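You operate a simulated robot arm through the tools that you are given. There is no shell and no other tool. Be economical: measure what you need, move in short steps, check, and stop when the job is done.

You are at the controls of a simulated two-armed robot. One attempt, no reset.

Task
Press the loose top edge flat, lift the long strip on to the high brackets and clip it down.
Fine: carry it level in both hands; fold all three clips down over it.

The check looks at the end state, three seconds after you hand in, the way a careful person would. Anything else that was tipped, shoved, dropped, spilled or broken makes it a failure. Flat cloth is picked up by pressing the open fingertips on it (5 to 10 N) and closing them slowly along it; thin cloth reads only 2 to 8 mm in the jaws.

Robot
Two 7-joint arms with four-finger grippers on one trunk, on a base that drives. Base frame: it is fixed to the floor where the robot stands at the start and does not move with it; the origin is under the middle of the robot, x ahead of it, y to its left, z up; the surface under the hand at the start is at about z = 500. Units: mm, degrees, N and s.
The left shoulder is at the start at [40, 181, 1304], the right one opposite. With the tool pointing down near the work surface each hand reaches from about 100 to 620 mm from the robot's upright axis, wherever it stands, measured 20 degrees to its own side. Places, roughly: blue clip [700, 100, 1200]; green clip [700, 300, 1200]; high brackets [600, 100, 1100]; loose top edge [600, 100, 1000]; purple clip [700, 0, 1200]. Payload 3.67 kg a hand.
The tool frame of a hand sits at the grasp point between the pads (the TCP): z along the fingers, y along the line on which they close. The tips reach 28 mm beyond it. Largest opening 112 mm; the body of the gripper starts 73 mm behind the TCP.
Orientation is that of the tool frame in the base frame, as [roll, pitch, yaw] about the fixed x, y, z axes, in that order (R = Rz(yaw) Ry(pitch) Rx(roll)). With the fingers straight down and closing along the base's y, the tool's x points along the base's -x, its y along +y and its z along -z.

Tools
- The arms move only by the tool move_arm. It takes "left_deltas", "right_deltas" or both (then of equal length, played together; a hand with none holds still); each is one flat list of numbers, 7 for each row, row after row: the shift along the tool's x, y, z in units of 300 mm (1.0 is 300 mm), then the turn, a rotation vector about the tool's x, y, z in units of 120 degrees (1.0 is 120 degrees), then the closure in counts, from 0 (fully open) to 255 (shut). In form: [dx, dy, dz, wx, wy, wz, hand, dx, dy, dz, wx, wy, wz, hand, ...]. A call has 1 to 20 rows; each row is the pose to reach, as a shift and turn from the pose commanded when the call began, along the tool's axes at that moment. A call with a number of a shift or a turn outside -1 to 1 is refused whole. Rows are played at 5 a second. More than 50 mm and 8.6 degrees between two rows, or a gripper value outside its range, and nothing of the call is played. Where a pose cannot be reached the arm comes as near as it can. A force on the tool above 60 N (or 10 N above the force at the start of the call, whichever is more), or a blocked arm, ends the call early, and 0.2 s more pass. Each finger halts on what it meets, pressing with about 44 N; the grip force reading is that of the motor and also rises with nothing between the fingers. The clock runs only during rows and for 0.2 s after the last one: add rows that repeat a pose to give the fingers time. The reply holds the time, the measured pose of the TCP, the force on the tool along the base axes, the opening and the grip force, in the units named above and with some noise, with the torque about the TCP (base axes, N m) and any sound that the robot's microphone picked up.
- Cameras (640 x 400 px; columns grow to the right, rows downward): "scene" is now at [119, 17.4, 1531.9]; the picture's right is [0.24, -0.97, 0.00], its down [-0.61, -0.15, -0.77] and it looks along [0.75, 0.19, -0.63] (base axes); focal length 236 px, centre (320, 200). "left" rides on the left gripper at [60, 18, -104] in its tool frame; the picture's right is [-0.29, 0.96, 0.00], its down [-0.80, -0.24, -0.55] and it looks along [-0.53, -0.16, 0.83] (tool axes); focal length 234 px, centre (320, 200). "right" rides on the right gripper at [60, -18, -104] in its tool frame; the picture's right is [0.29, 0.96, 0.00], its down [-0.80, 0.24, -0.55] and it looks along [-0.53, 0.16, 0.83] (tool axes); focal length 234 px, centre (320, 200). There is no depth. A picture from a camera that has moved, and an enlarged one, comes with that camera's place and axes in the base frame and with its lens. The place of the scene camera against the robot may be out by one fixed shift of up to 25 mm in any direction.
- get_image(camera): a new picture of that camera. The clock stands still meanwhile.
- raise_lower(by): slides the trunk up (or, below 0, down) by that many mm; the arms and the scene camera ride with it, the base frame stays. It gives what a move gives, with no picture.
- steer(legs): drives the robot by 1 to 6 legs, each [ahead, left, turn to the left] in mm, mm and degrees, along the robot's own axes; the way and the turn of a leg run together, so that a leg with both is an arc; at most 1500 mm and 180 degrees a leg. The arms and the cameras ride along, it lands a little off, and it stops where it bumps. It gives what a move gives.
- aim_head(pan, tilt): turns the head with the scene camera to pan (to the left, within 86 degrees either way) and tilt (down, from -29 to 69), counted from straight ahead of the robot. It gives what a move gives.
- zoom(camera, box): a new picture of the part [left, top, right, bottom] of that camera's present view, enlarged. The clock stands still meanwhile.
- job_done(): hands the job in; it is judged then, once.

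Go step by step. Nothing tells you exact positions but the pictures and the camera data: compare them with the known pose of the tool, close in by small moves and look again before you grip or let go. The budget is 120 turns and 92 pictures, counting those below and the enlarged ones. Unless the task says otherwise, let go and move clear before handing in, and close with one line.

The tools are called as a command line: name --argument value ..., lists and objects as JSON in quotes. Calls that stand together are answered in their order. move_arm: Moves the arms, as the interface text tells. Its arguments: {"type":"object","properties":{"left_deltas":{"type":"array","items":{"type":"number"}},"right_deltas":{"type":"array","items":{"type":"number"}}},"required":[]} The other tools are called the same way: raise_lower (by) slides the trunk up or down; steer (legs) drives the base; aim_head (pan, tilt) turns the head that bears the scene camera; get_image (camera) takes a picture; zoom (camera, box) takes an enlarged picture of a part of a camera's view; job_done () hands the job in.

At the start:

```text
time_s: 0.0
left_eef_pos: [356.3, 237.1, 1373.6]
left_tcp_rot: [180.0, 0.0, 180.0]
left_contact_force: [-0.7, -0.9, 0.3]
left_torque: [0.01, -0.02, -0.02]
left_gripper_width: 111.6
left_gripper_force: 0.0
right_eef_pos: [420.2, -87.9, 1383.3]
right_tcp_rot: [179.8, 0.0, 179.9]
right_contact_force: [-0.2, 0.6, 0.5]
right_torque: [-0.01, 0.02, 0.01]
right_gripper_width: 111.9
right_gripper_force: 0.1
trunk travel left (down, up): [-425.0, 89.0]
robot x, y, heading: [-0.2, 1.2, 0.2]
head pan, tilt: [14.1, 39.3]
```

scene: 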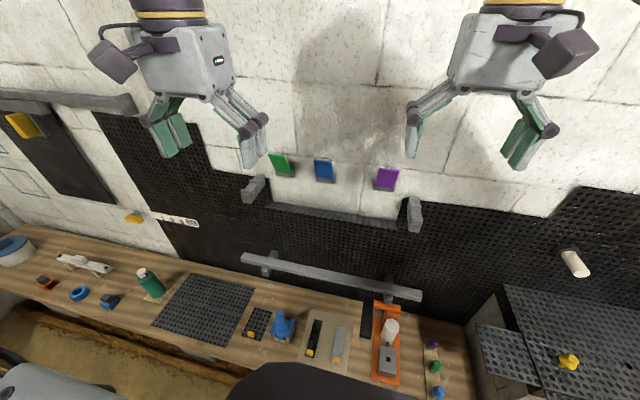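
right: 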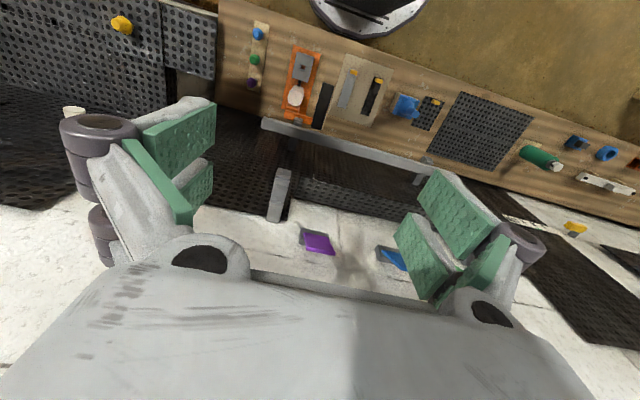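
left: 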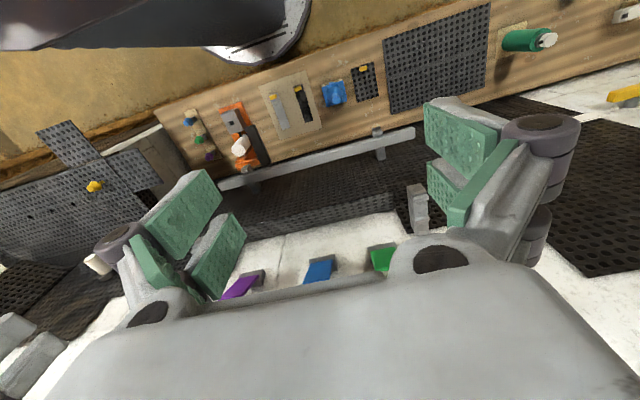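

I see a wall with a dark panel, a grey long strip on low brackets, two high brackets, and three clips (green, blue, purple) above. I look closer at these first.

zoom --camera "scene" --box '[220, 130, 460, 280]'

zoom --camera "scene" --box '[220, 230, 460, 380]'

zoom --camera "left" --box '[200, 110, 440, 310]'

```text
2.67 times, centred on (340, 205) of scene
camera zoom: at [119.0, 17.4, 1531.9], right [0.24, -0.97, 0.0], down [-0.61, -0.15, -0.77], along [0.75, 0.19, -0.63], focal length 628 px, centre (267, 187)
```

zoom: 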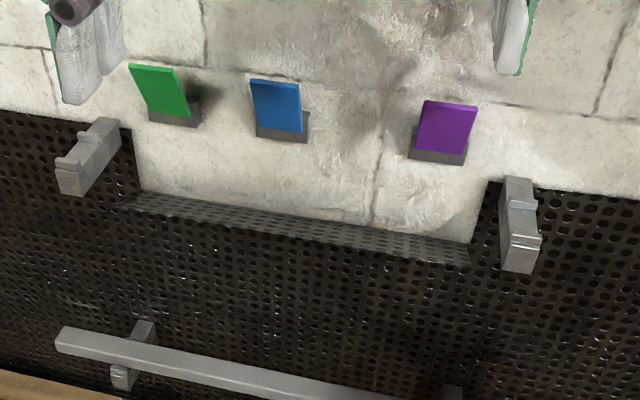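

```text
2.67 times, centred on (340, 305) of scene
camera zoom: at [119.0, 17.4, 1531.9], right [0.24, -0.97, 0.0], down [-0.61, -0.15, -0.77], along [0.75, 0.19, -0.63], focal length 628 px, centre (267, -80)
```

zoom: 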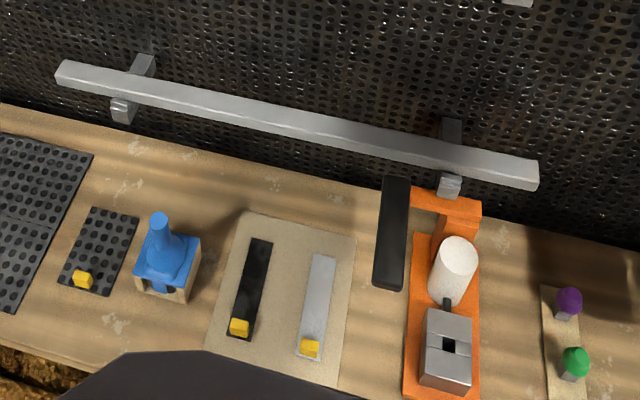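

```text
2.00 times, centred on (320, 210) of left
camera zoom: at [297.3, 254.6, 1480.2], right [0.29, 0.96, 0.0], down [0.8, -0.24, 0.55], along [0.53, -0.16, -0.83], focal length 468 px, centre (320, 180)
```

zoom: 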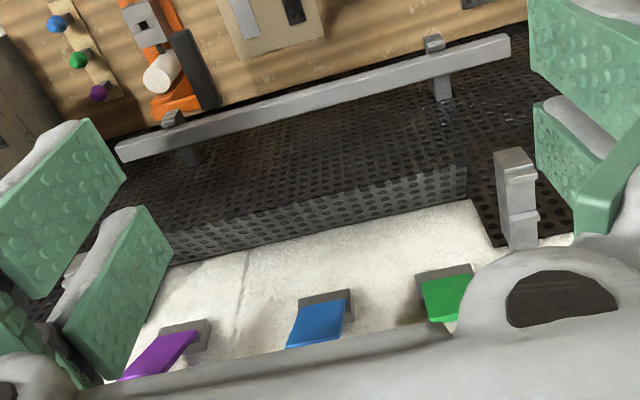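

The top band between the high brackets is a flap leaning out from the wall. I zoom further in on the brackets, flap and clips.

zoom --camera "scene" --box '[235, 145, 335, 210]'

zoom --camera "scene" --box '[345, 155, 445, 240]'

zoom --camera "right" --box '[230, 100, 470, 280]'

```text
6.15 times, centred on (285, 178) of scene
camera zoom: at [119.0, 17.4, 1531.9], right [0.24, -0.97, 0.0], down [-0.61, -0.15, -0.77], along [0.75, 0.19, -0.63], focal length 1450 px, centre (535, 338)
```

zoom: 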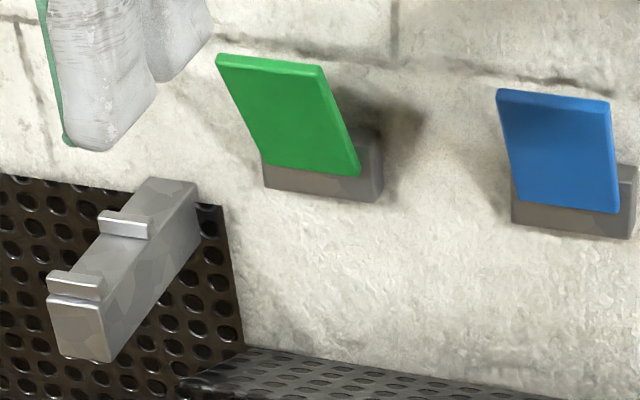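

```text
4.71 times, centred on (395, 198) of scene
camera zoom: at [119.0, 17.4, 1531.9], right [0.24, -0.97, 0.0], down [-0.61, -0.15, -0.77], along [0.75, 0.19, -0.63], focal length 1109 px, centre (-33, 212)
```

zoom: 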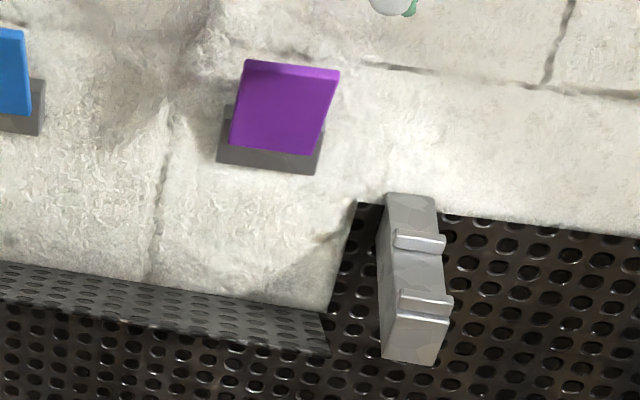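

```text
2.22 times, centred on (350, 190) of right
camera zoom: at [360.1, -106.1, 1488.6], right [-0.29, 0.96, 0.0], down [0.8, 0.24, 0.55], along [0.53, 0.16, -0.83], focal length 520 px, centre (253, 222)
```

zoom: 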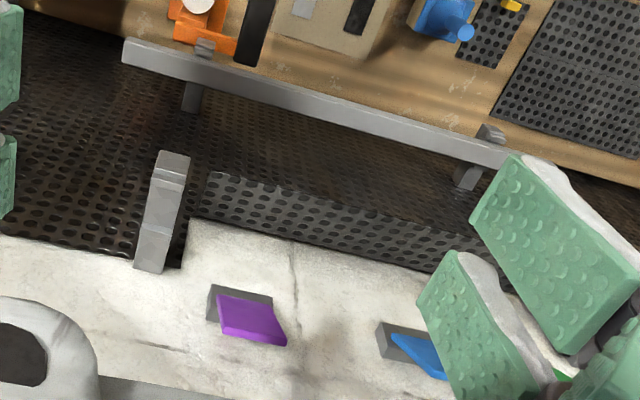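

The flap hinges at about x 660, z 1036 and its free edge hangs out at about x 575, z 1093. The bracket tips are near x 530, z 1165, and the strip runs from y -215 to 470 at z 770. First I turn both hands to point at the wall, fingers closing vertically, well above everything.

move_arm --left_deltas '[-0.0278, 0, 0, -0.0385, -0.0385, 0.0385, 0, -0.0556, 0, 0, -0.077, -0.077, 0.077, 0, -0.0834, 0, 0, -0.1155, -0.1155, 0.1155, 0, -0.111, 0, 0, -0.154, -0.154, 0.154, 0, -0.139, 0, 0, -0.1925, -0.1925, 0.1925, 0, -0.167, 0, 0, -0.231, -0.231, 0.231, 0, -0.195, 0, 0, -0.2695, -0.2695, 0.2695, 0, -0.222, 0, 0, -0.308, -0.308, 0.308, 0, -0.25, 0, 0, -0.3465, -0.3465, 0.3465, 0, -0.278, 0, 0, -0.385, -0.385, 0.385, 0, -0.306, 0, 0, -0.4235, -0.4235, 0.4235, 0, -0.334, 0, 0, -0.462, -0.462, 0.462, 0, -0.361, 0, 0, -0.5005, -0.5005, 0.5005, 0, -0.389, 0, 0, -0.539, -0.539, 0.539, 0, -0.417, 0, 0, -0.5774, -0.5774, 0.5774, 0]' --right_deltas '[-0.0133, 0, 0, 0.0385, -0.0385, -0.0385, 0, -0.0267, 0, 0, 0.077, -0.077, -0.077, 0, -0.04, 0, 0, 0.1155, -0.1155, -0.1155, 0, -0.0533, 0, 0, 0.154, -0.154, -0.154, 0, -0.0667, 0, 0, 0.1925, -0.1925, -0.1925, 0, -0.08, 0, 0, 0.231, -0.231, -0.231, 0, -0.0933, 0, 0, 0.2695, -0.2695, -0.2695, 0, -0.1067, 0, 0, 0.308, -0.308, -0.308, 0, -0.12, 0, 0, 0.3465, -0.3465, -0.3465, 0, -0.1333, 0, 0, 0.385, -0.385, -0.385, 0, -0.1467, 0, 0, 0.4235, -0.4235, -0.4235, 0, -0.16, 0, 0, 0.462, -0.462, -0.462, 0, -0.1733, 0, 0, 0.5005, -0.5005, -0.5005, 0, -0.1867, 0, 0, 0.539, -0.539, -0.539, 0, -0.2, 0, 0, 0.5774, -0.5774, -0.5774, 0]'

```text
time_s: 3.2
left_eef_pos: [543.7, 235.6, 1400.5]
left_tcp_rot: [90.1, 0.1, 90.0]
left_contact_force: [0.4, 0.3, 1.0]
left_torque: [-0.01, -0.02, -0.03]
left_gripper_width: 111.7
left_gripper_force: 0.1
left hand out of reach, approached as far as the arm can: row 10, 11, 12, 13, 14, 15
right_eef_pos: [489.2, -81.7, 1387.7]
right_tcp_rot: [-89.9, -0.1, -90.1]
right_contact_force: [0.6, 0.1, -0.2]
right_torque: [-0.01, 0.01, -0.05]
right_gripper_width: 111.8
right_gripper_force: 0.1
right hand out of reach, approached as far as the arm can: row 15
trunk travel left (down, up): [-425.0, 89.0]
robot x, y, heading: [1.5, -1.2, 0.1]
head pan, tilt: [14.1, 39.3]
```

Both hands point at the wall, but they are folded too near the body. I back the base up to gain room and look again.

steer --legs '[[-200, 0, 0]]'

aim_head --pan 10 --tilt 32

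get_image --camera "scene"

get_image --camera "left"

get_image --camera "right"

```text
time_s: 4.8
left_eef_pos: [350.3, 234.5, 1400.0]
left_tcp_rot: [90.1, 0.0, 90.1]
left_contact_force: [-0.3, -0.1, -0.6]
left_torque: [0.01, -0.02, 0.01]
left_gripper_width: 111.8
left_gripper_force: 0.0
right_eef_pos: [296.6, -82.3, 1385.9]
right_tcp_rot: [-90.0, 0.1, -90.1]
right_contact_force: [0.7, 0.1, 0.1]
right_torque: [-0.02, -0.01, 0.0]
right_gripper_width: 112.1
right_gripper_force: 0.0
trunk travel left (down, up): [-425.0, 89.0]
robot x, y, heading: [-194.1, -1.6, -0.0]
head pan, tilt: [14.1, 39.3]
```

```text
time_s: 5.5
left_eef_pos: [346.2, 234.6, 1401.2]
left_tcp_rot: [90.0, 0.0, 90.1]
left_contact_force: [0.2, -0.4, -0.2]
left_torque: [0.01, 0.01, 0.0]
left_gripper_width: 111.9
left_gripper_force: 0.0
right_eef_pos: [293.1, -81.0, 1387.9]
right_tcp_rot: [-90.1, 0.0, -90.1]
right_contact_force: [1.0, 0.8, 0.0]
right_torque: [-0.02, -0.01, 0.03]
right_gripper_width: 112.2
right_gripper_force: 0.1
trunk travel left (down, up): [-425.0, 89.0]
robot x, y, heading: [-199.0, -3.2, 0.0]
head pan, tilt: [10.0, 32.0]
```

```text
82 pictures are left
camera scene: at [-71.5, 12.1, 1543.1], right [0.18, -0.98, 0.0], down [-0.52, -0.09, -0.85], along [0.83, 0.15, -0.53], focal length 236 px, centre (320, 200)
```

scene: 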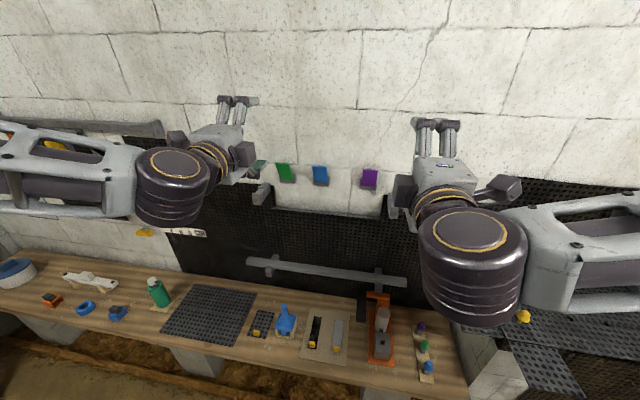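

```text
81 pictures are left
camera left: at [243.1, 294.1, 1420.1], right [0.0, -0.29, 0.96], down [-0.55, -0.8, -0.24], along [0.83, -0.53, -0.16], focal length 234 px, centre (320, 200)
```

left: 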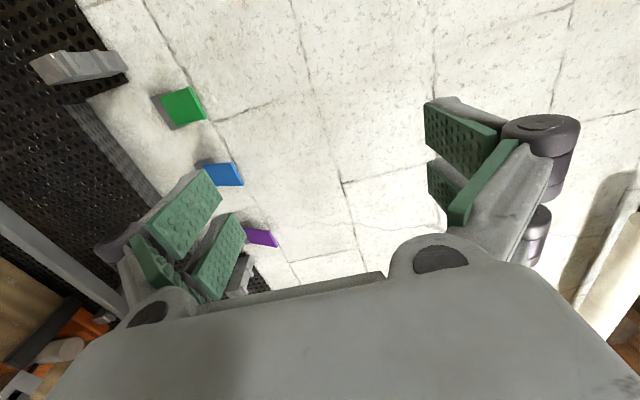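

```text
80 pictures are left
camera right: at [189.7, -140.9, 1405.7], right [0.0, -0.29, -0.96], down [-0.55, 0.8, -0.24], along [0.83, 0.53, -0.16], focal length 234 px, centre (320, 200)
```

right: 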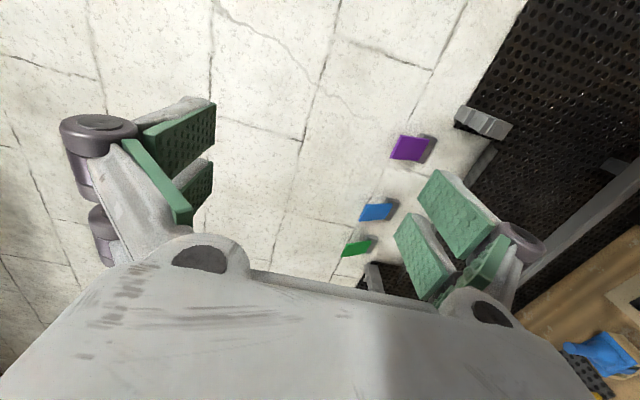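

Plenty of clear space now. I lower the trunk by 300 so the hands come level with the flap, then look.

raise_lower --by -300

get_image --camera "scene"

get_image --camera "left"

get_image --camera "right"

```text
time_s: 8.5
left_eef_pos: [348.3, 234.1, 1100.5]
left_tcp_rot: [90.0, 0.0, 90.1]
left_contact_force: [0.3, 0.1, 0.9]
left_torque: [0.02, 0.03, -0.02]
left_gripper_width: 111.8
left_gripper_force: 0.1
right_eef_pos: [294.4, -81.8, 1087.7]
right_tcp_rot: [-90.1, 0.2, -90.1]
right_contact_force: [0.3, 0.1, 0.4]
right_torque: [0.02, 0.0, -0.02]
right_gripper_width: 111.9
right_gripper_force: 0.1
trunk travel left (down, up): [-125.0, 389.0]
robot x, y, heading: [-193.0, -0.5, 0.2]
head pan, tilt: [10.0, 32.0]
```

```text
79 pictures are left
camera scene: at [-71.0, 12.1, 1243.0], right [0.18, -0.98, 0.0], down [-0.52, -0.09, -0.85], along [0.83, 0.15, -0.53], focal length 236 px, centre (320, 200)
```

scene: 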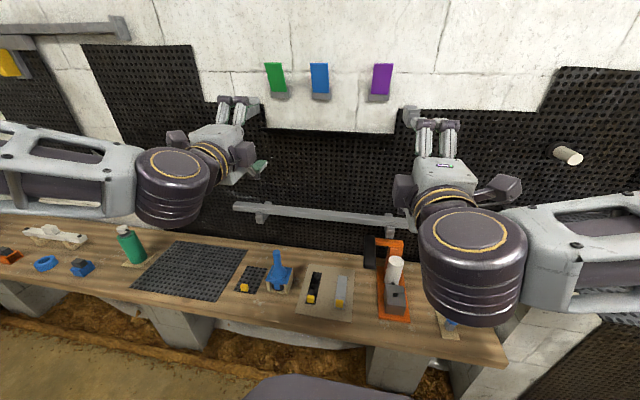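

```text
78 pictures are left
camera left: at [243.5, 294.1, 1119.9], right [0.0, -0.29, 0.96], down [-0.55, -0.8, -0.24], along [0.83, -0.53, -0.16], focal length 234 px, centre (320, 200)
```

left: 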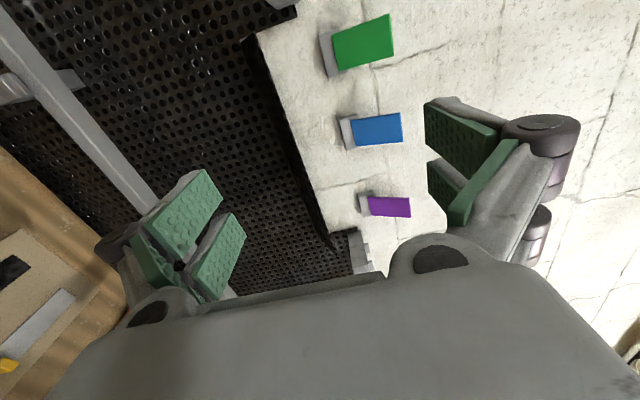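

```text
77 pictures are left
camera right: at [190.1, -140.9, 1105.5], right [0.0, -0.29, -0.96], down [-0.55, 0.8, -0.24], along [0.83, 0.53, -0.16], focal length 234 px, centre (320, 200)
```

right: 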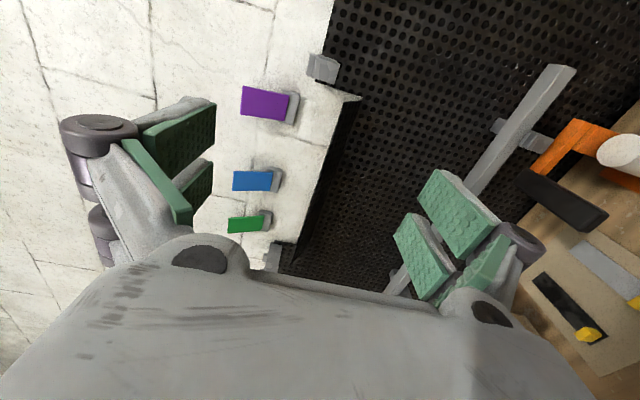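

Two scene views 300 mm apart in height give good depth. I zoom on the area for exact pixels.

zoom --camera "scene" --box '[240, 50, 430, 160]'

zoom --camera "left" --box '[230, 0, 430, 130]'

zoom --camera "right" --box '[210, 40, 390, 150]'

```text
3.37 times, centred on (335, 105) of scene
camera zoom: at [-71.0, 12.1, 1243.0], right [0.18, -0.98, 0.0], down [-0.52, -0.09, -0.85], along [0.83, 0.15, -0.53], focal length 794 px, centre (270, 520)
```

zoom: 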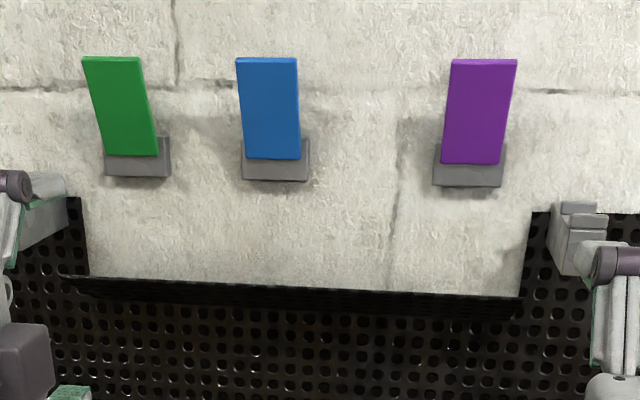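

```text
3.08 times, centred on (330, 65) of left
camera zoom: at [243.5, 294.1, 1119.9], right [0.0, -0.29, 0.96], down [-0.55, -0.8, -0.24], along [0.83, -0.53, -0.16], focal length 720 px, centre (289, 615)
```

zoom: 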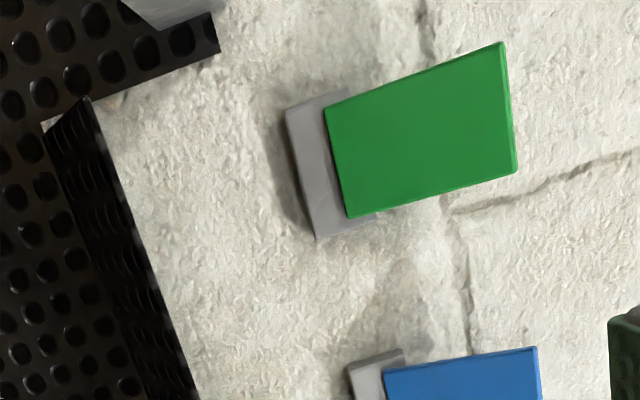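

```text
3.56 times, centred on (300, 95) of right
camera zoom: at [190.1, -140.9, 1105.5], right [0.0, -0.29, -0.96], down [-0.55, 0.8, -0.24], along [0.83, 0.53, -0.16], focal length 833 px, centre (391, 573)
```

zoom: 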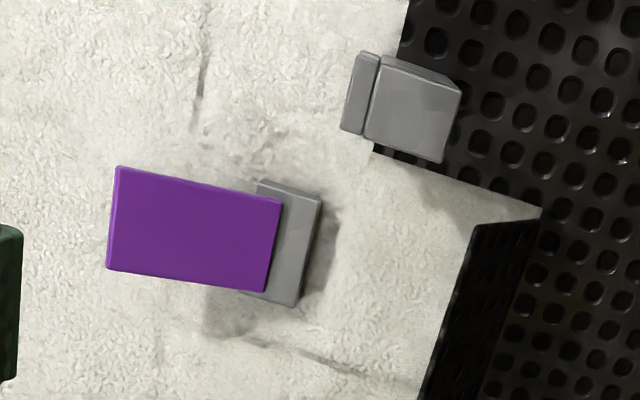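

Using the hand cameras, the free edge of the flap is at about x 598, z 1047 and its hinge at about x 690, z 1000, spanning y -79 to 327. I close the hands and bring them under it at y 40 and y 200.

move_arm --left_deltas '[-0.028, -0.07, 0.02, 0, 0, 0, 255, -0.056, -0.14, 0.04, 0, 0, 0, 255, -0.085, -0.21, 0.06, 0, 0, 0, 255, -0.113, -0.283, 0.08, 0, 0, 0, 255, -0.113, -0.283, 0.18, 0, 0, 0, 255, -0.113, -0.283, 0.28, 0, 0, 0, 255, -0.113, -0.283, 0.39, 0, 0, 0, 255, -0.113, -0.283, 0.5, 0, 0, 0, 255, -0.113, -0.283, 0.613, 0, 0, 0, 255, -0.113, -0.283, 0.613, 0, 0, 0, 255]' --right_deltas '[-0.1, 0.06, 0.06, 0, 0, 0, 255, -0.2, 0.12, 0.12, 0, 0, 0, 255, -0.3, 0.18, 0.18, 0, 0, 0, 255, -0.407, 0.243, 0.25, 0, 0, 0, 255, -0.407, 0.243, 0.36, 0, 0, 0, 255, -0.407, 0.243, 0.47, 0, 0, 0, 255, -0.407, 0.243, 0.58, 0, 0, 0, 255, -0.407, 0.243, 0.69, 0, 0, 0, 255, -0.407, 0.243, 0.793, 0, 0, 0, 255, -0.407, 0.243, 0.793, 0, 0, 0, 255]'

get_image --camera "scene"

get_image --camera "left"

get_image --camera "right"

```text
time_s: 10.7
left_eef_pos: [397.1, 202.1, 1052.9]
left_tcp_rot: [90.6, 0.0, 90.8]
left_contact_force: [0.7, 0.4, -0.1]
left_torque: [-0.01, 0.0, -0.01]
left_gripper_width: 0.0
left_gripper_force: 35.8
left hand out of reach, approached as far as the arm can: row 2, 3, 4, 5, 6, 7, 8, 9, 10
right_eef_pos: [534.6, 41.1, 1013.7]
right_tcp_rot: [-90.0, 0.0, -89.9]
right_contact_force: [0.7, -0.7, 0.0]
right_torque: [-0.04, 0.0, -0.01]
right_gripper_width: 0.0
right_gripper_force: 35.7
trunk travel left (down, up): [-125.0, 389.0]
robot x, y, heading: [-196.1, -2.4, 0.1]
head pan, tilt: [10.0, 32.0]
```

```text
73 pictures are left
camera scene: at [-70.8, 12.2, 1242.9], right [0.18, -0.98, 0.0], down [-0.52, -0.09, -0.85], along [0.83, 0.15, -0.53], focal length 236 px, centre (320, 200)
```

scene: 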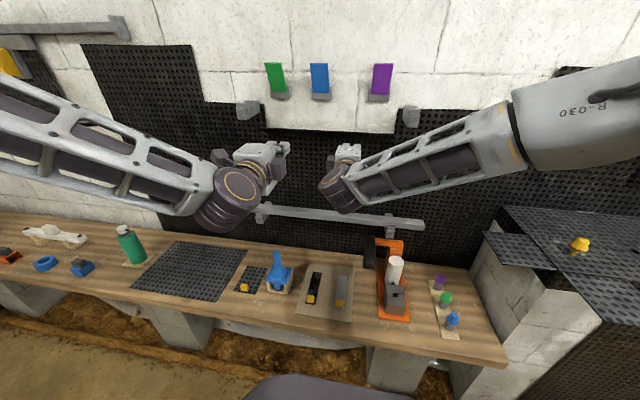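

```text
72 pictures are left
camera left: at [292.2, 260.3, 1074.6], right [0.01, -0.29, 0.96], down [-0.55, -0.8, -0.23], along [0.84, -0.52, -0.17], focal length 234 px, centre (320, 200)
```

left: 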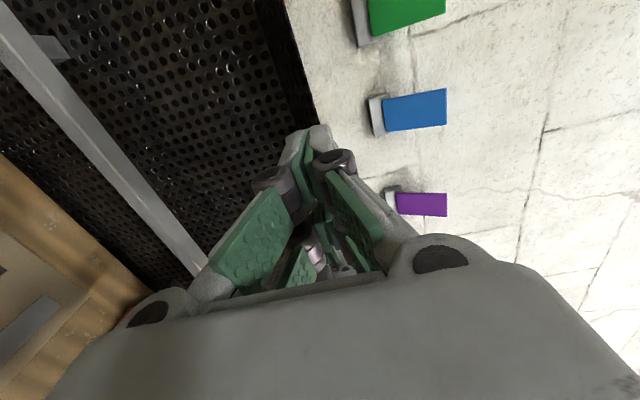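

```text
71 pictures are left
camera right: at [431.1, -18.0, 1030.9], right [0.0, -0.29, -0.96], down [-0.55, 0.8, -0.24], along [0.83, 0.53, -0.16], focal length 234 px, centre (320, 200)
```

right: 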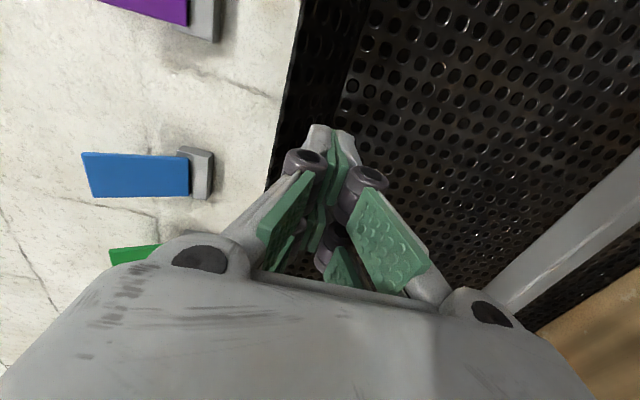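

The right hand is placed; the left stopped short at a joint limit. I test what its commanded pose is with a null move.

move_arm --left_deltas '[0, 0, 0, 0, 0, 0, 255, 0, 0, 0, 0, 0, 0, 255, 0, 0, 0, 0, 0, 0, 255]'

```text
time_s: 11.5
left_eef_pos: [396.1, 200.8, 1053.8]
left_tcp_rot: [90.7, 0.0, 90.8]
left_contact_force: [-0.3, 0.8, -0.2]
left_torque: [0.0, -0.01, 0.0]
left_gripper_width: 0.3
left_gripper_force: 35.3
right_eef_pos: [534.1, 41.6, 1012.2]
right_tcp_rot: [-90.0, 0.0, -90.0]
right_contact_force: [1.0, 0.4, 0.6]
right_torque: [-0.02, -0.05, 0.0]
right_gripper_width: 0.0
right_gripper_force: 35.8
trunk travel left (down, up): [-125.0, 389.0]
robot x, y, heading: [-194.4, -2.9, 0.0]
head pan, tilt: [10.0, 32.0]
```

Commanded pose follows the reached one. I try the left forward in small steps at this height, wider out.

move_arm --left_deltas '[0.05, 0.0, 0.1, 0, 0, 0, 255, 0.1, 0.0, 0.2, 0, 0, 0, 255, 0.15, 0.0, 0.3, 0, 0, 0, 255, 0.2, 0, 0.4, 0, 0, 0, 255]'

```text
time_s: 12.5
left_eef_pos: [420.4, 216.2, 1049.2]
left_tcp_rot: [92.4, 0.0, 90.6]
left_contact_force: [1.2, 0.1, -0.6]
left_torque: [0.01, -0.04, -0.09]
left_gripper_width: 0.2
left_gripper_force: 35.3
left hand out of reach, approached as far as the arm can: row 1, 2, 3, 4
right_eef_pos: [536.1, 43.8, 1011.6]
right_tcp_rot: [-90.2, -0.1, -90.1]
right_contact_force: [0.0, 1.0, 1.0]
right_torque: [0.02, -0.02, -0.1]
right_gripper_width: 0.0
right_gripper_force: 35.4
trunk travel left (down, up): [-125.0, 389.0]
robot x, y, heading: [-195.0, -1.9, -0.0]
head pan, tilt: [10.0, 32.0]
```

The left wrist is up against a limit in this roll. I turn it back 90° about its pointing axis and see whether it comes free.

move_arm --left_deltas '[0, 0, 0, 0, 0, -0.07, 255, 0, 0, 0, 0, 0, -0.14, 255, 0, 0, 0, 0, 0, -0.21, 255, 0, 0, 0, 0, 0, -0.28, 255, 0, 0, 0, 0, 0, -0.35, 255, 0, 0, 0, 0, 0, -0.42, 255, 0, 0, 0, 0, 0, -0.49, 255, 0, 0, 0, 0, 0, -0.56, 255, 0, 0, 0, 0, 0, -0.63, 255, 0, 0, 0, 0, 0, -0.7, 255, 0, 0, 0, 0, 0, -0.75, 255, 0, 0, 0, 0, 0, -0.75, 255]'

get_image --camera "scene"

```text
time_s: 15.1
left_eef_pos: [413.9, 207.2, 1078.0]
left_tcp_rot: [-176.6, 88.7, -176.4]
left_contact_force: [0.5, 0.0, 0.4]
left_torque: [-0.02, 0.02, 0.02]
left_gripper_width: 0.0
left_gripper_force: 35.1
left hand out of reach, approached as far as the arm can: row 1, 2, 3, 4, 5, 6, 7, 8, 9, 10, 11, 12
right_eef_pos: [535.4, 41.2, 1012.4]
right_tcp_rot: [-90.0, 0.1, -90.2]
right_contact_force: [0.2, 0.4, -0.2]
right_torque: [0.02, 0.01, 0.03]
right_gripper_width: 0.0
right_gripper_force: 35.9
trunk travel left (down, up): [-125.0, 389.0]
robot x, y, heading: [-195.7, 0.5, -0.1]
head pan, tilt: [10.0, 32.0]
```

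```text
70 pictures are left
camera scene: at [-70.8, 11.5, 1243.0], right [0.18, -0.98, 0.0], down [-0.52, -0.09, -0.85], along [0.83, 0.15, -0.53], focal length 236 px, centre (320, 200)
```

scene: 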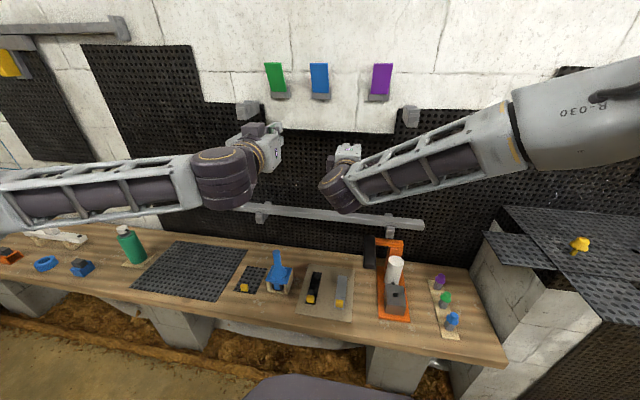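

The roll followed but it is still limited, likely by the elbow. I try forward and outward from here.

move_arm --left_deltas '[0.0, 0.03, 0.1, 0, 0, 0, 255, 0, 0.06, 0.2, 0, 0, 0, 255, 0, 0.09, 0.27, 0, 0, 0, 255, 0, 0.09, 0.27, 0, 0, 0, 255]'

```text
time_s: 16.1
left_eef_pos: [459.1, 226.2, 1073.4]
left_tcp_rot: [-177.4, 88.1, -177.5]
left_contact_force: [-0.7, 0.7, -0.2]
left_torque: [0.02, 0.01, -0.01]
left_gripper_width: 0.0
left_gripper_force: 35.8
left hand out of reach, approached as far as the arm can: row 1, 2, 3, 4
right_eef_pos: [535.8, 40.0, 1013.1]
right_tcp_rot: [-90.1, 0.2, -90.0]
right_contact_force: [0.6, 0.4, 0.8]
right_torque: [0.01, -0.02, 0.03]
right_gripper_width: 0.0
right_gripper_force: 35.5
trunk travel left (down, up): [-125.0, 389.0]
robot x, y, heading: [-195.9, -1.7, 0.1]
head pan, tilt: [10.0, 32.0]
```

It moves but lags. I repeat with more dwell rows.

move_arm --left_deltas '[0.0, 0.0, 0.06, 0, 0, 0, 255, 0, 0.0, 0.12, 0, 0, 0, 255, 0, 0.0, 0.12, 0, 0, 0, 255, 0, 0.0, 0.12, 0, 0, 0, 255, 0, 0.0, 0.12, 0, 0, 0, 255, 0, 0.0, 0.12, 0, 0, 0, 255, 0, 0.0, 0.12, 0, 0, 0, 255]'

get_image --camera "scene"

```text
time_s: 17.7
left_eef_pos: [459.9, 226.3, 1073.8]
left_tcp_rot: [-176.9, 88.1, -177.0]
left_contact_force: [-0.6, 0.0, -0.4]
left_torque: [0.0, 0.01, 0.02]
left_gripper_width: 0.1
left_gripper_force: 35.8
left hand out of reach, approached as far as the arm can: row 1, 2, 3, 4, 5, 6, 7
right_eef_pos: [535.3, 41.4, 1013.3]
right_tcp_rot: [-90.0, 0.1, -90.1]
right_contact_force: [1.0, 0.1, 0.0]
right_torque: [-0.01, 0.0, 0.04]
right_gripper_width: 0.0
right_gripper_force: 35.9
trunk travel left (down, up): [-125.0, 389.0]
robot x, y, heading: [-196.0, 1.7, 0.0]
head pan, tilt: [10.0, 32.0]
```

```text
69 pictures are left
camera scene: at [-70.8, 12.2, 1242.9], right [0.18, -0.98, 0.0], down [-0.52, -0.09, -0.85], along [0.83, 0.15, -0.53], focal length 236 px, centre (320, 200)
```

scene: 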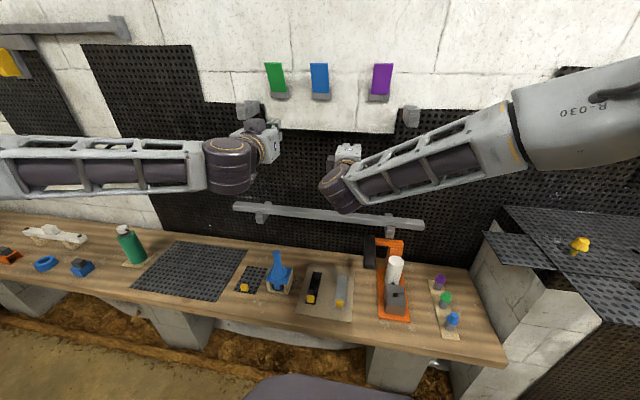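

The left elbow is swung far out sideways and the wrist is at its limit. I turn the left hand back to pointing down, retreating a bit, to recover a good arm posture.

move_arm --left_deltas '[-0.02, 0, -0.02, 0, 0.07, 0, 255, -0.04, 0, -0.04, 0, 0.14, 0, 255, -0.06, 0, -0.06, 0, 0.21, 0, 255, -0.08, 0, -0.08, 0, 0.28, 0, 255, -0.1, 0, -0.1, 0, 0.35, 0, 255, -0.12, 0, -0.12, 0, 0.42, 0, 255, -0.14, 0, -0.14, 0, 0.49, 0, 255, -0.16, 0, -0.16, 0, 0.56, 0, 255, -0.18, 0, -0.18, 0, 0.63, 0, 255, -0.2, 0, -0.2, 0, 0.7, 0, 255, -0.2, 0, -0.2, 0, 0.75, 0, 255, -0.2, 0, -0.2, 0, 0.75, 0, 255]'

get_image --camera "scene"

```text
time_s: 20.3
left_eef_pos: [397.9, 226.4, 1134.9]
left_tcp_rot: [-180.0, -0.1, -179.8]
left_contact_force: [0.2, -0.2, -0.2]
left_torque: [-0.01, -0.01, -0.02]
left_gripper_width: 0.1
left_gripper_force: 36.0
right_eef_pos: [533.6, 40.4, 1013.2]
right_tcp_rot: [-90.0, 0.0, -90.1]
right_contact_force: [0.0, -0.4, 0.3]
right_torque: [0.0, 0.02, 0.03]
right_gripper_width: 0.0
right_gripper_force: 35.3
trunk travel left (down, up): [-125.0, 389.0]
robot x, y, heading: [-193.7, 0.7, 0.0]
head pan, tilt: [10.0, 32.0]
```

```text
68 pictures are left
camera scene: at [-71.9, 11.9, 1243.1], right [0.18, -0.98, 0.0], down [-0.52, -0.09, -0.85], along [0.84, 0.15, -0.53], focal length 236 px, centre (320, 200)
```

scene: 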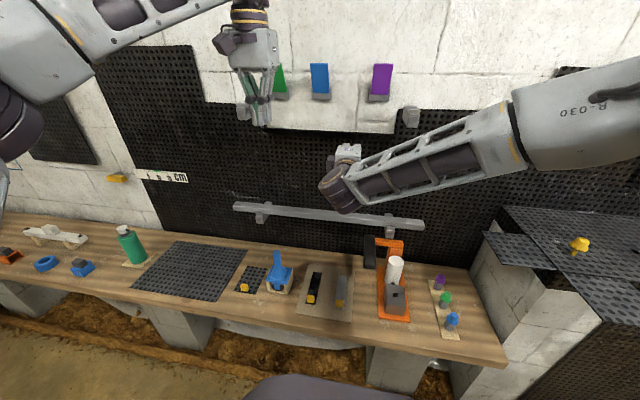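

The left arm is in a healthy posture again. Now I press the flap with the right hand: sweep its tips under the flap, up and towards the wall.

move_arm --right_deltas '[0, -0.023, 0.127, 0, 0, 0, 255, 0, -0.057, 0.217, 0, 0, 0, 255, 0, -0.12, 0.26, 0, 0, 0, 255, 0, -0.167, 0.327, 0, 0, 0, 255, 0, -0.187, 0.387, 0, 0, 0, 255]'

get_image --camera "scene"

get_image --camera "right"

```text
time_s: 21.5
left_eef_pos: [399.7, 225.9, 1134.4]
left_tcp_rot: [-180.0, 0.0, -179.8]
left_contact_force: [0.0, 0.0, -0.1]
left_torque: [-0.02, 0.01, 0.0]
left_gripper_width: 0.1
left_gripper_force: 35.7
right_eef_pos: [649.2, 40.8, 1069.4]
right_tcp_rot: [-90.0, 0.1, -90.1]
right_contact_force: [0.2, 1.3, -0.3]
right_torque: [0.0, 0.0, 0.02]
right_gripper_width: 0.3
right_gripper_force: 35.7
trunk travel left (down, up): [-125.0, 389.0]
robot x, y, heading: [-195.9, 0.3, 0.2]
head pan, tilt: [10.0, 32.0]
```

```text
67 pictures are left
camera scene: at [-70.5, 12.1, 1242.9], right [0.18, -0.98, 0.0], down [-0.52, -0.09, -0.85], along [0.83, 0.15, -0.53], focal length 236 px, centre (320, 200)
```

scene: 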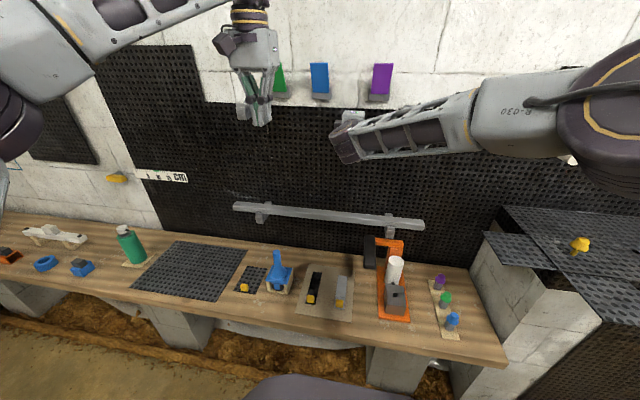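

```text
66 pictures are left
camera right: at [545.4, -19.1, 1087.7], right [0.0, -0.29, -0.96], down [-0.55, 0.8, -0.24], along [0.83, 0.53, -0.16], focal length 234 px, centre (320, 200)
```

right: 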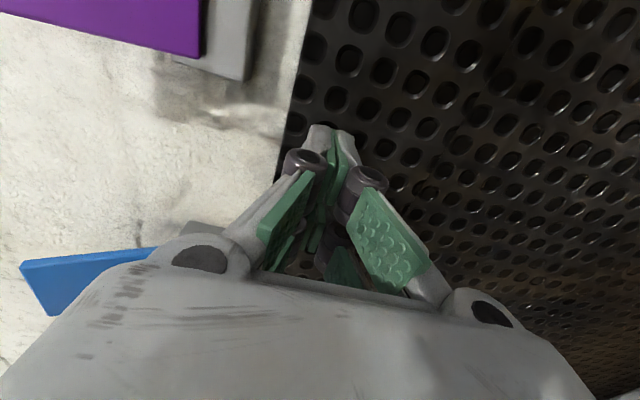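

The flap has swung up with next to no force and is nearly flat. I press forward to the wall at a slightly higher point until I feel contact.

move_arm --right_deltas '[0, -0.03, 0.017, 0, 0, 0, 255, 0, -0.06, 0.034, 0, 0, 0, 255, 0, -0.06, 0.05, 0, 0, 0, 255, 0, -0.06, 0.067, 0, 0, 0, 255, 0, -0.06, 0.083, 0, 0, 0, 255, 0, -0.06, 0.1, 0, 0, 0, 255]'

```text
time_s: 22.3
left_eef_pos: [392.5, 224.6, 1138.1]
left_tcp_rot: [-180.0, 0.3, -179.9]
left_contact_force: [-0.7, -0.6, 0.2]
left_torque: [0.06, -0.03, 0.01]
left_gripper_width: 0.0
left_gripper_force: 35.3
right_eef_pos: [652.4, 44.2, 1089.7]
right_tcp_rot: [-90.1, 0.0, -89.7]
right_contact_force: [-11.8, -0.9, 3.5]
right_torque: [-0.05, -0.06, -0.32]
right_gripper_width: 5.9
right_gripper_force: 35.7
trunk travel left (down, up): [-125.0, 389.0]
robot x, y, heading: [-197.5, 2.1, -0.1]
head pan, tilt: [10.0, 32.0]
stopped in row 4 (right hand): the force on the tool passed its limit at 132 N (the readings are from after the stop); the commanded pose is now the measured one
```

Contact made with the wall at tip x about 680 (harder than I wanted). I back off slowly and see whether the flap stays flat.

move_arm --right_deltas '[0, 0, -0.02, 0, 0, 0, 255, 0, 0, -0.06, 0, 0, 0, 255, 0, 0, -0.12, 0, 0, 0, 255, 0, 0, -0.2, 0, 0, 0, 255, 0, 0, -0.3, 0, 0, 0, 255, 0, 0.1, -0.4, 0, 0, 0, 255, 0, 0.2, -0.5, 0, 0, 0, 255]'

get_image --camera "scene"

get_image --camera "right"

```text
time_s: 23.9
left_eef_pos: [398.4, 227.0, 1135.1]
left_tcp_rot: [-179.8, 0.0, -179.9]
left_contact_force: [0.7, -0.4, 0.6]
left_torque: [-0.02, 0.0, 0.04]
left_gripper_width: 0.0
left_gripper_force: 35.8
right_eef_pos: [508.5, 42.2, 1026.2]
right_tcp_rot: [-90.4, 0.0, -89.7]
right_contact_force: [0.3, -0.3, -0.2]
right_torque: [-0.01, -0.01, 0.01]
right_gripper_width: 0.0
right_gripper_force: 35.3
trunk travel left (down, up): [-125.0, 389.0]
robot x, y, heading: [-195.9, -0.5, 0.2]
head pan, tilt: [10.0, 32.0]
```

```text
65 pictures are left
camera scene: at [-72.6, 12.2, 1243.0], right [0.17, -0.98, 0.0], down [-0.52, -0.09, -0.85], along [0.84, 0.15, -0.53], focal length 236 px, centre (320, 200)
```

scene: 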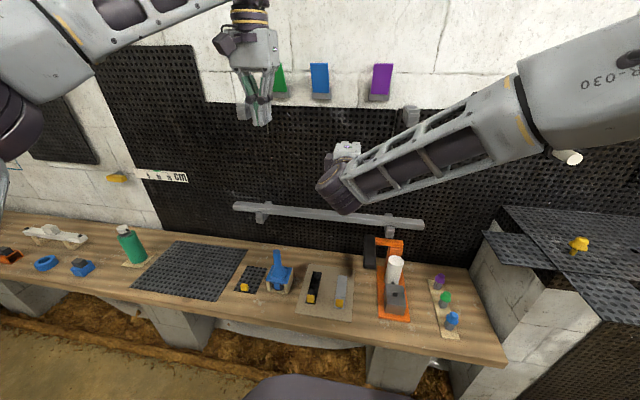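

```text
64 pictures are left
camera right: at [406.0, -17.0, 1045.3], right [-0.01, -0.29, -0.96], down [-0.56, 0.79, -0.24], along [0.83, 0.53, -0.17], focal length 234 px, centre (320, 200)
```

right: 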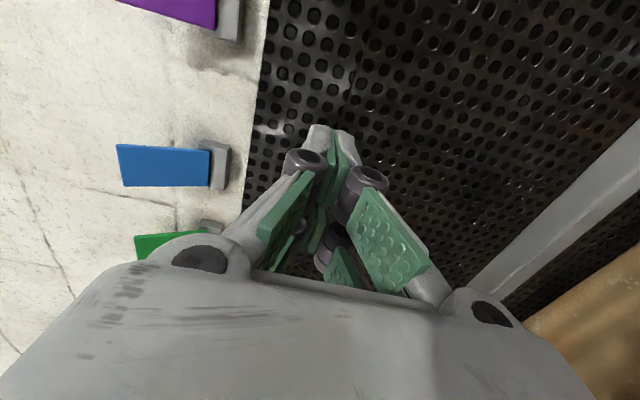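

The flap stays flat. Next I pull the right hand back and out, move the left inward, and then shift the base left so the robot is centred on the strip.

move_arm --left_deltas '[0, 0, 0, 0, 0, 0, 0, 0, 0, 0, 0, 0, 0, 0, 0, -0.1, 0, 0, 0, 0, 0, -0.05, -0.2, 0, 0, 0, 0, 0, -0.1, -0.3, 0, 0, 0, 0, 0, -0.15, -0.4, 0, 0, 0, 0, 0, -0.2, -0.4, 0, 0, 0, 0, 0]' --right_deltas '[0.1, 0, -0.1, 0, 0, 0, 0, 0.2, 0, -0.2, 0, 0, 0, 0, 0.3, 0, -0.25, 0, 0, 0, 0, 0.4, 0, -0.25, 0, 0, 0, 0, 0.44, 0, -0.25, 0, 0, 0, 0, 0.44, 0, -0.25, 0, 0, 0, 0, 0.44, 0, -0.25, 0, 0, 0, 0]'

```text
time_s: 25.5
left_eef_pos: [382.6, 177.7, 1108.2]
left_tcp_rot: [180.0, 0.0, -179.9]
left_contact_force: [0.7, 0.7, 0.5]
left_torque: [0.01, -0.01, 0.0]
left_gripper_width: 112.0
left_gripper_force: 0.0
left hand out of reach, approached as far as the arm can: row 3, 4, 5, 6, 7
right_eef_pos: [436.2, -88.2, 1023.9]
right_tcp_rot: [-90.5, 0.0, -89.9]
right_contact_force: [0.2, -0.6, -0.2]
right_torque: [-0.01, 0.04, -0.04]
right_gripper_width: 112.1
right_gripper_force: 0.1
trunk travel left (down, up): [-125.0, 389.0]
robot x, y, heading: [-195.4, -0.1, 0.2]
head pan, tilt: [10.0, 32.0]
```

The left is limited inward at this short reach. I try stretching it forward first.

move_arm --left_deltas '[-0.1, 0, 0, 0, 0, 0, 0, -0.2, 0, 0, 0, 0, 0, 0, -0.3, 0, 0, 0, 0, 0, 0, -0.4, 0, 0, 0, 0, 0, 0, -0.4, -0.1, 0, 0, 0, 0, 0, -0.4, -0.2, 0, 0, 0, 0, 0, -0.4, -0.2, 0, 0, 0, 0, 0]'

aim_head --pan 40 --tilt 20

get_image --camera "scene"

```text
time_s: 27.1
left_eef_pos: [412.8, 206.8, 1093.2]
left_tcp_rot: [179.9, 0.0, -180.0]
left_contact_force: [0.1, -0.1, 0.6]
left_torque: [0.02, 0.02, -0.01]
left_gripper_width: 112.0
left_gripper_force: 0.0
left hand out of reach, approached as far as the arm can: row 1, 2, 3, 4, 5, 6, 7
right_eef_pos: [436.0, -87.5, 1026.2]
right_tcp_rot: [-90.4, 0.0, -89.8]
right_contact_force: [-0.3, -0.6, -0.1]
right_torque: [0.0, -0.02, 0.02]
right_gripper_width: 112.1
right_gripper_force: 0.1
trunk travel left (down, up): [-125.0, 389.0]
robot x, y, heading: [-199.1, -0.1, 0.1]
head pan, tilt: [10.0, 32.0]
```

```text
time_s: 28.1
left_eef_pos: [413.4, 206.2, 1094.5]
left_tcp_rot: [180.0, 0.0, -179.9]
left_contact_force: [-0.3, -0.3, -0.4]
left_torque: [0.02, 0.03, -0.01]
left_gripper_width: 112.1
left_gripper_force: 0.1
right_eef_pos: [436.4, -88.0, 1025.8]
right_tcp_rot: [-90.4, 0.0, -89.7]
right_contact_force: [0.3, -0.1, 0.3]
right_torque: [-0.01, -0.01, 0.0]
right_gripper_width: 112.3
right_gripper_force: 0.1
trunk travel left (down, up): [-125.0, 389.0]
robot x, y, heading: [-194.4, -1.4, 0.0]
head pan, tilt: [40.0, 20.0]
```

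```text
63 pictures are left
camera scene: at [-88.9, 56.2, 1262.1], right [0.64, -0.77, 0.0], down [-0.26, -0.22, -0.94], along [0.72, 0.6, -0.34], focal length 236 px, centre (320, 200)
```

scene: 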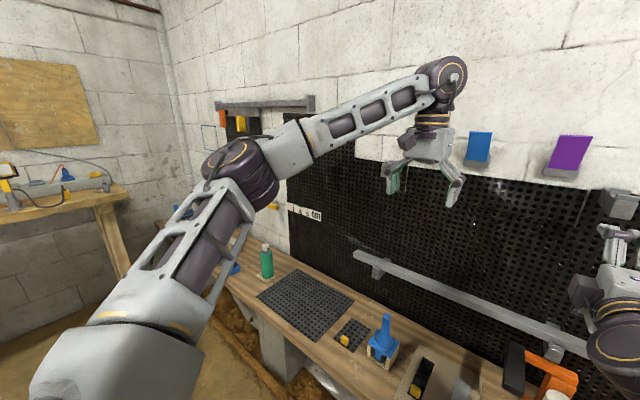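

I look at the right arm's posture for comparison.

aim_head --pan -40 --tilt 20

get_image --camera "scene"

```text
time_s: 29.6
left_eef_pos: [412.7, 207.3, 1092.5]
left_tcp_rot: [-180.0, 0.0, -180.0]
left_contact_force: [-0.2, 0.4, 0.6]
left_torque: [0.0, 0.01, 0.01]
left_gripper_width: 111.9
left_gripper_force: 0.2
right_eef_pos: [435.3, -87.9, 1025.2]
right_tcp_rot: [-90.6, 0.0, -89.8]
right_contact_force: [0.4, 0.1, 0.4]
right_torque: [0.0, -0.02, 0.0]
right_gripper_width: 112.0
right_gripper_force: 0.0
trunk travel left (down, up): [-125.0, 389.0]
robot x, y, heading: [-197.5, -4.5, 0.1]
head pan, tilt: [-40.0, 20.0]
```

```text
62 pictures are left
camera scene: at [-88.8, -63.5, 1262.1], right [-0.64, -0.77, 0.0], down [-0.26, 0.22, -0.94], along [0.72, -0.6, -0.34], focal length 236 px, centre (320, 200)
```

scene: 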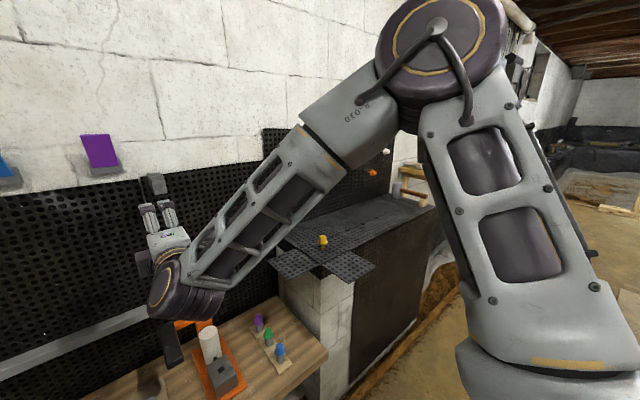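

The right arm works with its elbow up, whereas the left elbow has dropped low. I move the left hand down and back, pointing down, to coax its elbow up.

move_arm --left_deltas '[0.04, 0.02, 0.1, 0, 0, 0, 0, 0.08, 0.04, 0.2, 0, 0, 0, 0, 0.12, 0.06, 0.3, 0, 0, 0, 0, 0.16, 0.08, 0.4, 0, 0, 0, 0, 0.2, 0.1, 0.5, 0, 0, 0, 0, 0.2, 0.12, 0.6, 0, 0, 0, 0, 0.2, 0.14, 0.7, 0, 0, 0, 0, 0.2, 0.16, 0.8, 0, 0, 0, 0, 0.2, 0.18, 0.9, 0, 0, 0, 0, 0.2, 0.2, 1.0, 0, 0, 0, 0]'

aim_head --pan 40 --tilt 25

get_image --camera "scene"

```text
time_s: 31.8
left_eef_pos: [358.2, 276.3, 789.6]
left_tcp_rot: [-179.8, 0.0, -179.9]
left_contact_force: [-0.1, 1.0, 0.5]
left_torque: [0.0, 0.01, 0.0]
left_gripper_width: 111.7
left_gripper_force: 0.1
right_eef_pos: [436.3, -87.9, 1025.1]
right_tcp_rot: [-90.6, 0.0, -89.9]
right_contact_force: [0.6, 0.2, 0.6]
right_torque: [0.01, 0.0, 0.03]
right_gripper_width: 112.3
right_gripper_force: 0.1
trunk travel left (down, up): [-125.0, 389.0]
robot x, y, heading: [-194.4, -5.7, 0.5]
head pan, tilt: [-40.0, 20.0]
```

```text
time_s: 33.3
left_eef_pos: [357.2, 274.7, 790.4]
left_tcp_rot: [179.9, 0.0, -179.9]
left_contact_force: [-0.3, 0.7, 0.1]
left_torque: [-0.01, 0.02, 0.0]
left_gripper_width: 112.0
left_gripper_force: 0.0
right_eef_pos: [436.8, -87.4, 1025.5]
right_tcp_rot: [-90.4, 0.1, -89.8]
right_contact_force: [-0.1, -0.8, -0.1]
right_torque: [0.01, -0.03, 0.01]
right_gripper_width: 112.1
right_gripper_force: 0.0
trunk travel left (down, up): [-125.0, 389.0]
robot x, y, heading: [-196.5, -0.2, 0.3]
head pan, tilt: [40.0, 25.0]
```

```text
61 pictures are left
camera scene: at [-89.7, 55.5, 1254.1], right [0.64, -0.77, 0.0], down [-0.32, -0.27, -0.91], along [0.69, 0.58, -0.42], focal length 236 px, centre (320, 200)
```

scene: 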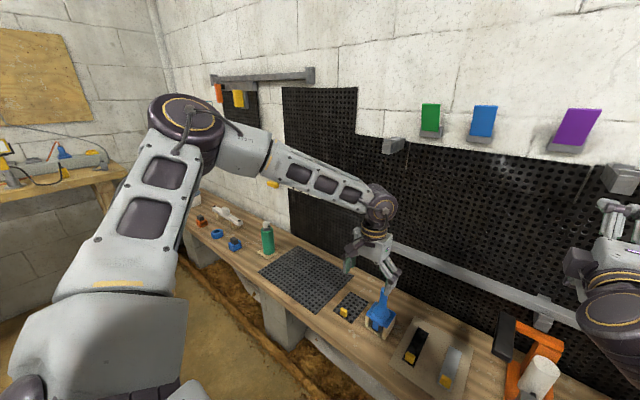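

The left elbow is up now, mirroring the right. I tilt the left hand to point at the wall from here.

move_arm --left_deltas '[-0.0133, -0.018, -0.0133, -0.0385, -0.0385, 0.0385, 0, -0.0267, -0.036, -0.0267, -0.077, -0.077, 0.077, 0, -0.04, -0.054, -0.04, -0.1155, -0.1155, 0.1155, 0, -0.0533, -0.072, -0.0533, -0.154, -0.154, 0.154, 0, -0.0667, -0.09, -0.0667, -0.1925, -0.1925, 0.1925, 0, -0.08, -0.108, -0.08, -0.231, -0.231, 0.231, 0, -0.0933, -0.126, -0.0933, -0.2695, -0.2695, 0.2695, 0, -0.1067, -0.144, -0.1067, -0.308, -0.308, 0.308, 0, -0.12, -0.162, -0.12, -0.3465, -0.3465, 0.3465, 0, -0.1333, -0.18, -0.1333, -0.385, -0.385, 0.385, 0, -0.1467, -0.198, -0.1467, -0.4235, -0.4235, 0.4235, 0, -0.16, -0.216, -0.16, -0.462, -0.462, 0.462, 0, -0.1733, -0.234, -0.1733, -0.5005, -0.5005, 0.5005, 0, -0.1867, -0.252, -0.1867, -0.539, -0.539, 0.539, 0, -0.2, -0.27, -0.2, -0.5774, -0.5774, 0.5774, 0]'

get_image --camera "scene"

```text
time_s: 36.5
left_eef_pos: [368.2, 205.4, 911.6]
left_tcp_rot: [98.3, 6.7, 99.5]
left_contact_force: [-0.5, 0.4, -1.4]
left_torque: [0.01, -0.03, -0.03]
left_gripper_width: 112.1
left_gripper_force: 0.1
left hand out of reach, approached as far as the arm can: row 13, 14, 15
right_eef_pos: [436.4, -88.8, 1024.6]
right_tcp_rot: [-90.6, -0.1, -89.8]
right_contact_force: [1.2, 0.1, 0.4]
right_torque: [-0.01, -0.03, -0.01]
right_gripper_width: 112.2
right_gripper_force: 0.1
trunk travel left (down, up): [-125.0, 389.0]
robot x, y, heading: [-195.1, 0.2, 0.0]
head pan, tilt: [40.0, 25.0]
```

```text
60 pictures are left
camera scene: at [-88.0, 55.6, 1253.9], right [0.64, -0.77, 0.0], down [-0.33, -0.27, -0.91], along [0.69, 0.58, -0.42], focal length 236 px, centre (320, 200)
```

scene: 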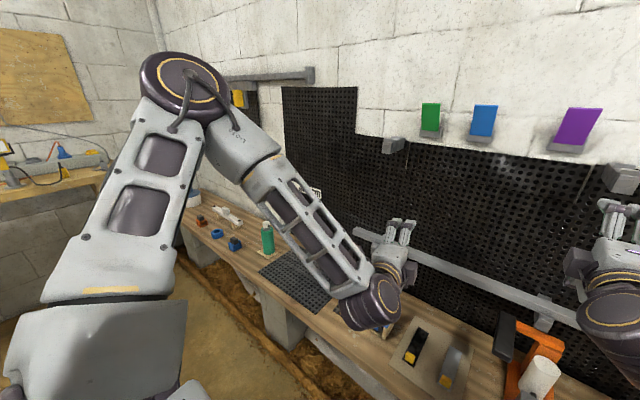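

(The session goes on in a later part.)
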